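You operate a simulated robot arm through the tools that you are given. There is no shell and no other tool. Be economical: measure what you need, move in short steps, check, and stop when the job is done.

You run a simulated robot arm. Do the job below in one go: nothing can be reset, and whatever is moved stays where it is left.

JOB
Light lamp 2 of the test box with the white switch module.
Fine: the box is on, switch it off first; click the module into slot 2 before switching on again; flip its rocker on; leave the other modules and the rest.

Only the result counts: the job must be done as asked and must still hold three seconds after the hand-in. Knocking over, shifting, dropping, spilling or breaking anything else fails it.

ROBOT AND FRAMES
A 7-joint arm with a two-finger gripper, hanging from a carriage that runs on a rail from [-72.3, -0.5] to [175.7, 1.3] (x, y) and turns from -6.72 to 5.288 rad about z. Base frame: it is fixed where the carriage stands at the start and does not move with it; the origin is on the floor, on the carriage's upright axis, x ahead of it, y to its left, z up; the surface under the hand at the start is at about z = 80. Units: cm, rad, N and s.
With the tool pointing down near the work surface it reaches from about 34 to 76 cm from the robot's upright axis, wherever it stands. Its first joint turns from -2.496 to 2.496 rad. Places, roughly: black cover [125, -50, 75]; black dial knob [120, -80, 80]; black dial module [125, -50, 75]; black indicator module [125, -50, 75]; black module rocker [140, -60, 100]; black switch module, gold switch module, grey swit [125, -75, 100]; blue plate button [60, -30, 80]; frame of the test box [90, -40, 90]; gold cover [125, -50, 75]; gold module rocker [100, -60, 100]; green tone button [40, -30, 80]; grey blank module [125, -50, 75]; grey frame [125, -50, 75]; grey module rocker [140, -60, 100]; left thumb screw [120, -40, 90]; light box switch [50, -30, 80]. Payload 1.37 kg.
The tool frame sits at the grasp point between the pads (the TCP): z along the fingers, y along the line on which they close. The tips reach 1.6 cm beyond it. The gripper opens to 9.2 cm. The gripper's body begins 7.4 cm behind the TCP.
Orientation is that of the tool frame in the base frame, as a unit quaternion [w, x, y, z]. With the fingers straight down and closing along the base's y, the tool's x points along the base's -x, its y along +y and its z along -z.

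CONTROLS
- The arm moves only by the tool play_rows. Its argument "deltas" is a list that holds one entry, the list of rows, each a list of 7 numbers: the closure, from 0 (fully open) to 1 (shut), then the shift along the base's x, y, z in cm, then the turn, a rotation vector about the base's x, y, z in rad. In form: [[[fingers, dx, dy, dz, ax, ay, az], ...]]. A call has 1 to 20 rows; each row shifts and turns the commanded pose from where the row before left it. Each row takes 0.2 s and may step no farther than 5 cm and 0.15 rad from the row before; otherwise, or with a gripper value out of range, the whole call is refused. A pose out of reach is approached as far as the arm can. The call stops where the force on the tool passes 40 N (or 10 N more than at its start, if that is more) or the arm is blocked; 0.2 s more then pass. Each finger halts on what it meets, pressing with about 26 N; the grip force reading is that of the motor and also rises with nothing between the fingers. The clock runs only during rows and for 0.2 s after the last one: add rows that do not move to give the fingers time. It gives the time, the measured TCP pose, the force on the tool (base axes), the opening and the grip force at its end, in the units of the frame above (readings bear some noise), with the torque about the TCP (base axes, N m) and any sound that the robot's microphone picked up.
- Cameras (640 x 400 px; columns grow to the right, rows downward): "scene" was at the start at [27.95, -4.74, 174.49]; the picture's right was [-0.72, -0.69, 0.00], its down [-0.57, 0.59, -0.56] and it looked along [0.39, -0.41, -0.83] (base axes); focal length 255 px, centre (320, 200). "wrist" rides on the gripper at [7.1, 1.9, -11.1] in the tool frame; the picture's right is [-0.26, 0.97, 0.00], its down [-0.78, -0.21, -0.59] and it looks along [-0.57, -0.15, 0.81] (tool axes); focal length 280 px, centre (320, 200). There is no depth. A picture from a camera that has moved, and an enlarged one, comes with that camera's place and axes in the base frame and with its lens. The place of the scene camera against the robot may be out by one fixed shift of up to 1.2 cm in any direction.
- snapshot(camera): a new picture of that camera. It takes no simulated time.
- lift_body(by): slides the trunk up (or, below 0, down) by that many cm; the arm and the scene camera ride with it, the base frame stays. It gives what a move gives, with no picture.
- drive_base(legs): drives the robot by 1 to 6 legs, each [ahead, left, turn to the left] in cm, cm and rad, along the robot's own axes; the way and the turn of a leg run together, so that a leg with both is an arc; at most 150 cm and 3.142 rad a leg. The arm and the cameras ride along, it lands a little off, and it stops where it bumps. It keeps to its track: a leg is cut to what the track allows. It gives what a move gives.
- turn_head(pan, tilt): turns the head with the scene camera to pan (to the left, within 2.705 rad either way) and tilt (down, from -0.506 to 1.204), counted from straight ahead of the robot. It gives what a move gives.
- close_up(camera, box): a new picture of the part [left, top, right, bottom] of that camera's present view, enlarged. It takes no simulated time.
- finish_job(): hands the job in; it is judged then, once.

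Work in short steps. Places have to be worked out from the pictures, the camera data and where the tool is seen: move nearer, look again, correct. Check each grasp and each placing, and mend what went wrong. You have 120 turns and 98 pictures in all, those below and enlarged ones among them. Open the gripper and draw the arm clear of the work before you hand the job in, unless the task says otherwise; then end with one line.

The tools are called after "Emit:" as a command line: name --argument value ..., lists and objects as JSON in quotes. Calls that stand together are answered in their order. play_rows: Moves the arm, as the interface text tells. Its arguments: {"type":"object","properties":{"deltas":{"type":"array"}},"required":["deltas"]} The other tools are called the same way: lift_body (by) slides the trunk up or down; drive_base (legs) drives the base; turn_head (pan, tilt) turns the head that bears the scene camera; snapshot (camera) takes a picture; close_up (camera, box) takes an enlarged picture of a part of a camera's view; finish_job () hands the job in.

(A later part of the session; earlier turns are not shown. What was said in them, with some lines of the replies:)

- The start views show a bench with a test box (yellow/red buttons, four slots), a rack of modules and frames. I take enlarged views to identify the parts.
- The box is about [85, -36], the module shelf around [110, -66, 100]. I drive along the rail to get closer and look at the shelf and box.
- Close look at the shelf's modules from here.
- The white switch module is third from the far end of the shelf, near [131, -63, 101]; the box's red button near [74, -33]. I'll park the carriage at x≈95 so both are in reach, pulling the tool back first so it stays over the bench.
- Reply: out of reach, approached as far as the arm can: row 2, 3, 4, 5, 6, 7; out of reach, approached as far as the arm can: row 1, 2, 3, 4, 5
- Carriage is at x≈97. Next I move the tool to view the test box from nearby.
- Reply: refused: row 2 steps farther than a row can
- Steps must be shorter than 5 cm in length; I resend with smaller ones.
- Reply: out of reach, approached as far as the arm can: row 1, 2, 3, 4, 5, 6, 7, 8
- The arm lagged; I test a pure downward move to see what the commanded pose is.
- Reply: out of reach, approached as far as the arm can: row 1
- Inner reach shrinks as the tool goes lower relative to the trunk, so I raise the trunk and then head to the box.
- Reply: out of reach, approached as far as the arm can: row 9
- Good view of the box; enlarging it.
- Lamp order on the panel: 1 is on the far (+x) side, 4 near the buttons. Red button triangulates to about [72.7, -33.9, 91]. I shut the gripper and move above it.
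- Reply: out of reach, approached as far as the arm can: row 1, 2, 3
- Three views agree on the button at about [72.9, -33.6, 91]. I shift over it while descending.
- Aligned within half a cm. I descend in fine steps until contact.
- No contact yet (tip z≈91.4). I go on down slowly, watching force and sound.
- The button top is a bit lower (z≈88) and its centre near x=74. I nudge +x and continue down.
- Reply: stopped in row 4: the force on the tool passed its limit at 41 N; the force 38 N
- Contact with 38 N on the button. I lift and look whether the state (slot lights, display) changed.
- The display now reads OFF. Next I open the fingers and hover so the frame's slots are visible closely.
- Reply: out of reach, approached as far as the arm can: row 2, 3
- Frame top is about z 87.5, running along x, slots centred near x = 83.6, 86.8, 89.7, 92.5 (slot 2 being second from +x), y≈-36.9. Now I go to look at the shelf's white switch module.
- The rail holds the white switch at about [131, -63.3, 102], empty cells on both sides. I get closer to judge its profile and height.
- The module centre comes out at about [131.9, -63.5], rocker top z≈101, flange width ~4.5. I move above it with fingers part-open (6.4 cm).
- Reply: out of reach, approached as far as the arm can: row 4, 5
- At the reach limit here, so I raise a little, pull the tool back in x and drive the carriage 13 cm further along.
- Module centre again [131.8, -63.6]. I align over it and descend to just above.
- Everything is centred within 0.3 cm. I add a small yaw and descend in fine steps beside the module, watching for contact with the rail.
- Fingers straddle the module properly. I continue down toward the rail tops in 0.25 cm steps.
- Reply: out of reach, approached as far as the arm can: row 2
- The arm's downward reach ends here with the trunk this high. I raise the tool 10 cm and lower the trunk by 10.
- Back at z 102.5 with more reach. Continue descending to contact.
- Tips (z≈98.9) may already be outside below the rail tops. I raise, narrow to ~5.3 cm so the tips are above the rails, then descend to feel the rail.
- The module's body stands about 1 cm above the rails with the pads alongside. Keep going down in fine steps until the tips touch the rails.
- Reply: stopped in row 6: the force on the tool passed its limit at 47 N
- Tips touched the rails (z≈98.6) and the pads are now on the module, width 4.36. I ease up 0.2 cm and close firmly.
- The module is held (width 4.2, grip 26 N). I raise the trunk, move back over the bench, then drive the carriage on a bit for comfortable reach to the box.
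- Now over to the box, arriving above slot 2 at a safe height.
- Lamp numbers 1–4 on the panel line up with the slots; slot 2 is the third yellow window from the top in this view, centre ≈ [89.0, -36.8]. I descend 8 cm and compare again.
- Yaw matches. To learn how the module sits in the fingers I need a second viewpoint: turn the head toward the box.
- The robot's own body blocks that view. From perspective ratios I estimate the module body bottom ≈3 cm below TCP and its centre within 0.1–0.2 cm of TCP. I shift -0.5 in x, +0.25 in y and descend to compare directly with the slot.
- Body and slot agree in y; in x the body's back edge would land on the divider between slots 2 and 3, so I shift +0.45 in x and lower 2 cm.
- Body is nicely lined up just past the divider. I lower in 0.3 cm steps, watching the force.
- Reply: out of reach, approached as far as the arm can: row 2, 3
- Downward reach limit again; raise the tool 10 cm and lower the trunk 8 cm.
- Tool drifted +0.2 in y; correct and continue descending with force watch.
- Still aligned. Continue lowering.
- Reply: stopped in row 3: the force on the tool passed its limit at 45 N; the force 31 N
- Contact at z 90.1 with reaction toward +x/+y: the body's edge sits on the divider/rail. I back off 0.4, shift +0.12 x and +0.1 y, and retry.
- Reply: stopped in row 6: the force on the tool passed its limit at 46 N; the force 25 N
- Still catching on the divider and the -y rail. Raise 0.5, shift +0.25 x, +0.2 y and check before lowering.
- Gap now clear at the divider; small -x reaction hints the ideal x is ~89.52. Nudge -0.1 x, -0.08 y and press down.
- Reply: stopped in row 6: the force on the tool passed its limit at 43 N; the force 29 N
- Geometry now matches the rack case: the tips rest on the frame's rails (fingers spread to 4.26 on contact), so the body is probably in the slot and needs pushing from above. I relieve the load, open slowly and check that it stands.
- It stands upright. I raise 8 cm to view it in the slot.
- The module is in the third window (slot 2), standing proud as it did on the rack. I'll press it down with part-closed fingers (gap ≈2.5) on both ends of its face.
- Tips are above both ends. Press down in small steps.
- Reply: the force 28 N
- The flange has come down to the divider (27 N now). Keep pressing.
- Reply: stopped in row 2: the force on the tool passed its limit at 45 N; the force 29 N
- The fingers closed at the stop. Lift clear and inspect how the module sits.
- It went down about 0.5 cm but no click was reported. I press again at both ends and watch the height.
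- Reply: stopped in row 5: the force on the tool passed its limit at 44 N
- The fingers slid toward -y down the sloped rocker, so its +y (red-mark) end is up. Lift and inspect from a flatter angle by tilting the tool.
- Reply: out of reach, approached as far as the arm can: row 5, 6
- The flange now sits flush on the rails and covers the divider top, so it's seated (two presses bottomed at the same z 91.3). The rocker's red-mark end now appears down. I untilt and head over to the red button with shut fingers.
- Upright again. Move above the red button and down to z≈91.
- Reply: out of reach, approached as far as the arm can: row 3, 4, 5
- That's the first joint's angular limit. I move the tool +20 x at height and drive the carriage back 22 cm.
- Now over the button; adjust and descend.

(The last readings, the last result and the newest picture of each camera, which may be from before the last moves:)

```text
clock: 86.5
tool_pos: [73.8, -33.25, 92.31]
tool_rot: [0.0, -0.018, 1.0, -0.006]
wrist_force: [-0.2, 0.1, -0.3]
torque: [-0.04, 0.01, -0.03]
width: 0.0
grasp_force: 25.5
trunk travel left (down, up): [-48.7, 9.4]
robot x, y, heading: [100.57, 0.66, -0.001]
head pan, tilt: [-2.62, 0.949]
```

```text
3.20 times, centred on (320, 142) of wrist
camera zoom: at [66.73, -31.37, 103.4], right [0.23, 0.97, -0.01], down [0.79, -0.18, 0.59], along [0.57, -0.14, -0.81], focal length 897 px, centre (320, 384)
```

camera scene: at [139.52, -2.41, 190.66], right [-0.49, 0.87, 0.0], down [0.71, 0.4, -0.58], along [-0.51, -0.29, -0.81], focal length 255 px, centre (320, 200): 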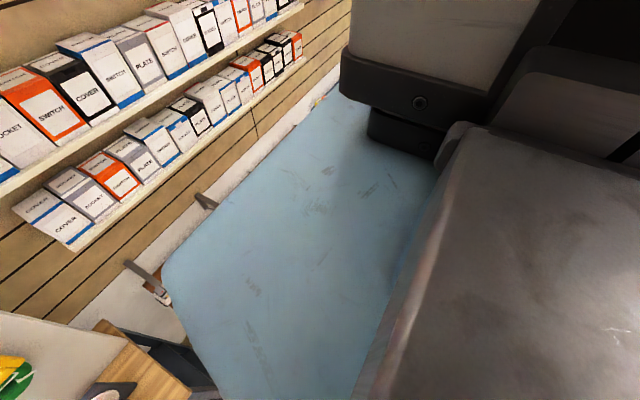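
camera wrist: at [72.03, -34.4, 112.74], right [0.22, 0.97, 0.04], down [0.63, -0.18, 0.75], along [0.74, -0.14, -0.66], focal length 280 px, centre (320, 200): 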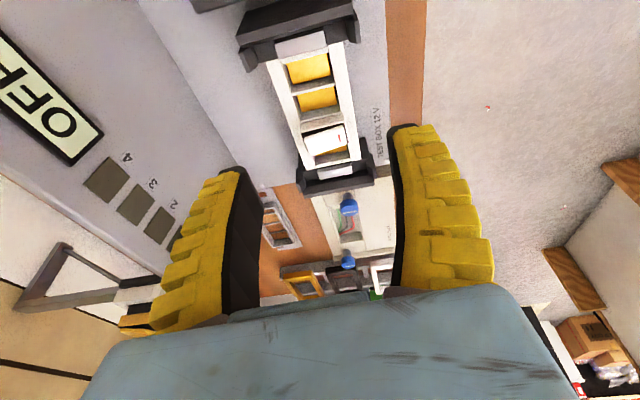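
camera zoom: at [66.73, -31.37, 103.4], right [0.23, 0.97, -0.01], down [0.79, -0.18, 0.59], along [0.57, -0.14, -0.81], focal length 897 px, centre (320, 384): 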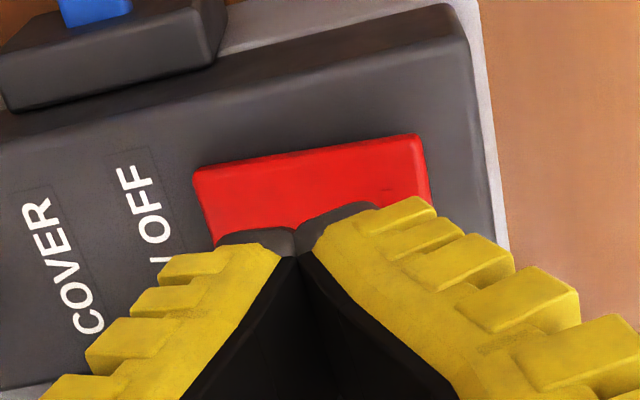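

Aligned over the button. Press it in fine steps.

Emit:
play_rows --deltas '[[[1, 0, 0, -1.2, 0, 0, 0], [1, 0, 0, -1.2, 0, 0, 0], [1, 0, 0, -0.4, 0, 0, 0], [1, 0, 0, -0.25, 0, 0, 0], [1, 0, 0, -0.25, 0, 0, 0], [1, 0, 0, -0.25, 0, 0, 0], [1, 0, 0, 0, 0, 0, 0]]]'

Emit:
play_rows --deltas '[[[1, 0, 0, 1, 0, 0, 0], [1, 0, 0, 4, 0, 0, 0], [0.3, 0, -1, 4, 0, 0, 0], [0.3, -1, -1, 3, 0, 0, 0], [0.3, -1, -1, 2, 0, 0, 0], [0.3, 0, 0, 0, 0, 0, 0]]]'

Emit:
snapshot --camera "wrist"

```text
clock: 88.1
tool_pos: [74.0, -33.44, 88.85]
tool_rot: [0.0, -0.019, 1.0, -0.007]
wrist_force: [5.7, 3.5, 33.9]
torque: [0.08, -0.08, 0.17]
width: 0.6
grasp_force: 27.8
trunk travel left (down, up): [-48.7, 9.4]
robot x, y, heading: [100.98, 0.86, -0.001]
head pan, tilt: [-2.62, 0.949]
```

```text
clock: 89.5
tool_pos: [72.08, -36.03, 102.68]
tool_rot: [0.0, -0.018, 1.0, -0.006]
wrist_force: [0.2, 0.4, -0.3]
torque: [-0.01, -0.02, 0.0]
width: 6.69
grasp_force: 1.5
trunk travel left (down, up): [-48.7, 9.4]
robot x, y, heading: [100.84, 0.62, -0.004]
head pan, tilt: [-2.62, 0.949]
```

```text
34 pictures are left
camera wrist: at [64.99, -34.27, 113.81], right [0.23, 0.97, -0.01], down [0.79, -0.18, 0.59], along [0.57, -0.14, -0.81], focal length 280 px, centre (320, 200)
```

wrist: 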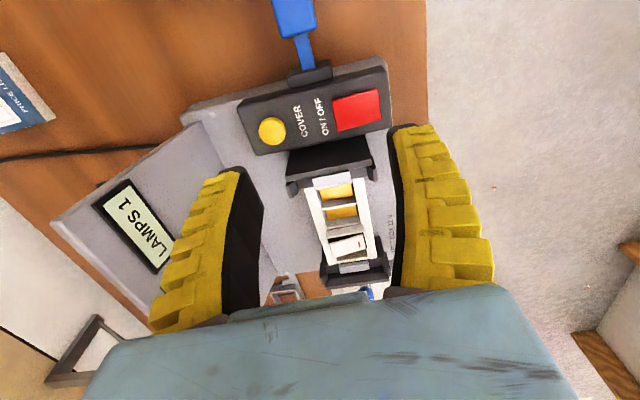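

Display reads "LAMPS 1" — one lamp lit. I move to see which lamp glows.

Emit:
play_rows --deltas '[[[0.3, 0, -2, 4, 0, 0, 0], [0.3, 2, -3, 3, 0, 0, 0], [0.3, 2, -3, 0, 0, 0, 0], [0.3, 0, 0, 0, 0, 0, 0]]]'

Emit:
snapshot --camera "wrist"

```text
clock: 90.5
tool_pos: [76.0, -44.0, 109.55]
tool_rot: [0.0, -0.019, 1.0, -0.006]
wrist_force: [-0.3, 0.9, -0.6]
torque: [-0.03, -0.02, 0.0]
width: 6.68
grasp_force: 1.5
trunk travel left (down, up): [-48.7, 9.4]
robot x, y, heading: [101.15, 0.87, -0.004]
head pan, tilt: [-2.62, 0.949]
```

```text
33 pictures are left
camera wrist: at [68.92, -42.22, 120.63], right [0.23, 0.97, -0.01], down [0.79, -0.18, 0.59], along [0.57, -0.14, -0.81], focal length 280 px, centre (320, 200)
```

wrist: 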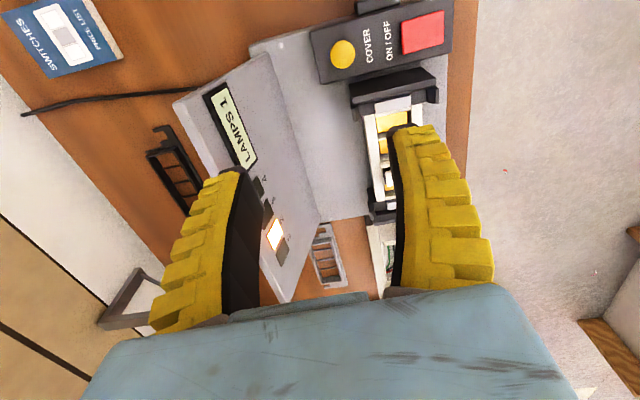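

Emit:
close_up --camera "wrist" --box '[200, 80, 400, 300]'

```text
1.82 times, centred on (300, 190) of wrist
camera zoom: at [68.92, -42.22, 120.63], right [0.23, 0.97, -0.01], down [0.79, -0.18, 0.59], along [0.57, -0.14, -0.81], focal length 510 px, centre (356, 218)
```

zoom: 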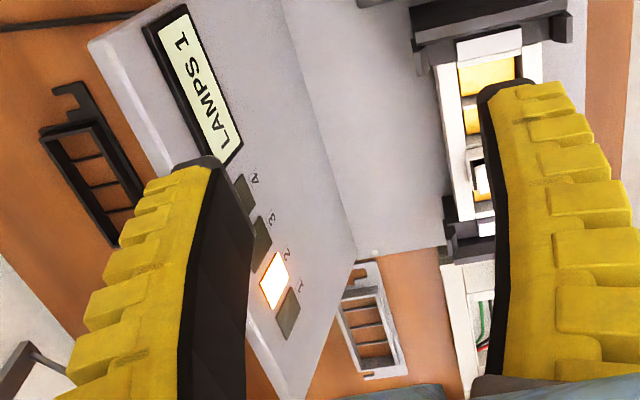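

Lamp 2 is lit. I open the gripper and draw the arm up clear of the work, then check once more.

Emit:
play_rows --deltas '[[[0, 0, 0, 4, 0, 0, 0], [0, 0, -2, 4, 0, 0, 0], [0, 0, -2, 3, 0, 0, 0], [0, 0, 0, 0, 0, 0, 0], [0, 0, 0, 0, 0, 0, 0]]]'

Emit:
snapshot --camera "wrist"

```text
clock: 91.7
tool_pos: [75.02, -49.35, 119.26]
tool_rot: [0.0, -0.018, 1.0, -0.005]
wrist_force: [-0.4, 0.2, 0.8]
torque: [0.01, -0.03, -0.01]
width: 9.16
grasp_force: 0.1
out of reach, approached as far as the arm can: row 2
trunk travel left (down, up): [-48.7, 9.4]
robot x, y, heading: [101.09, 0.76, -0.005]
head pan, tilt: [-2.62, 0.949]
```

```text
31 pictures are left
camera wrist: at [67.89, -47.57, 130.42], right [0.23, 0.97, -0.01], down [0.79, -0.18, 0.59], along [0.57, -0.14, -0.81], focal length 280 px, centre (320, 200)
```

wrist: 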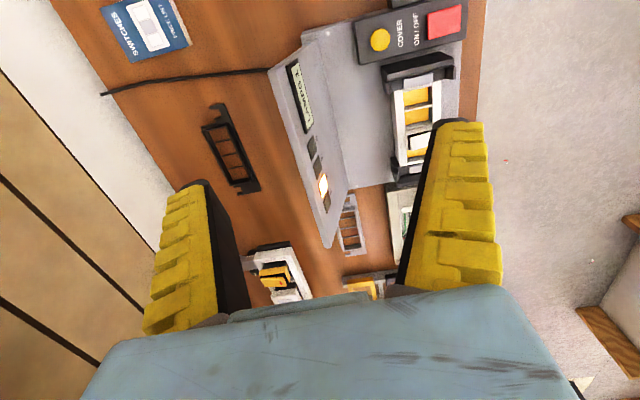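

Lamp 2 is still lit, nothing else is disturbed, and the arm is clear. Handing in.

Emit:
finish_job

```text
The job is handed in.
```

Lamp 2 is lit: I switched the box off, pressed the white switch module flush into slot 2 with its rocker flipped on, and switched the box back on. I heard no click, so the lamp and the flush fit are the evidence that it is seated.
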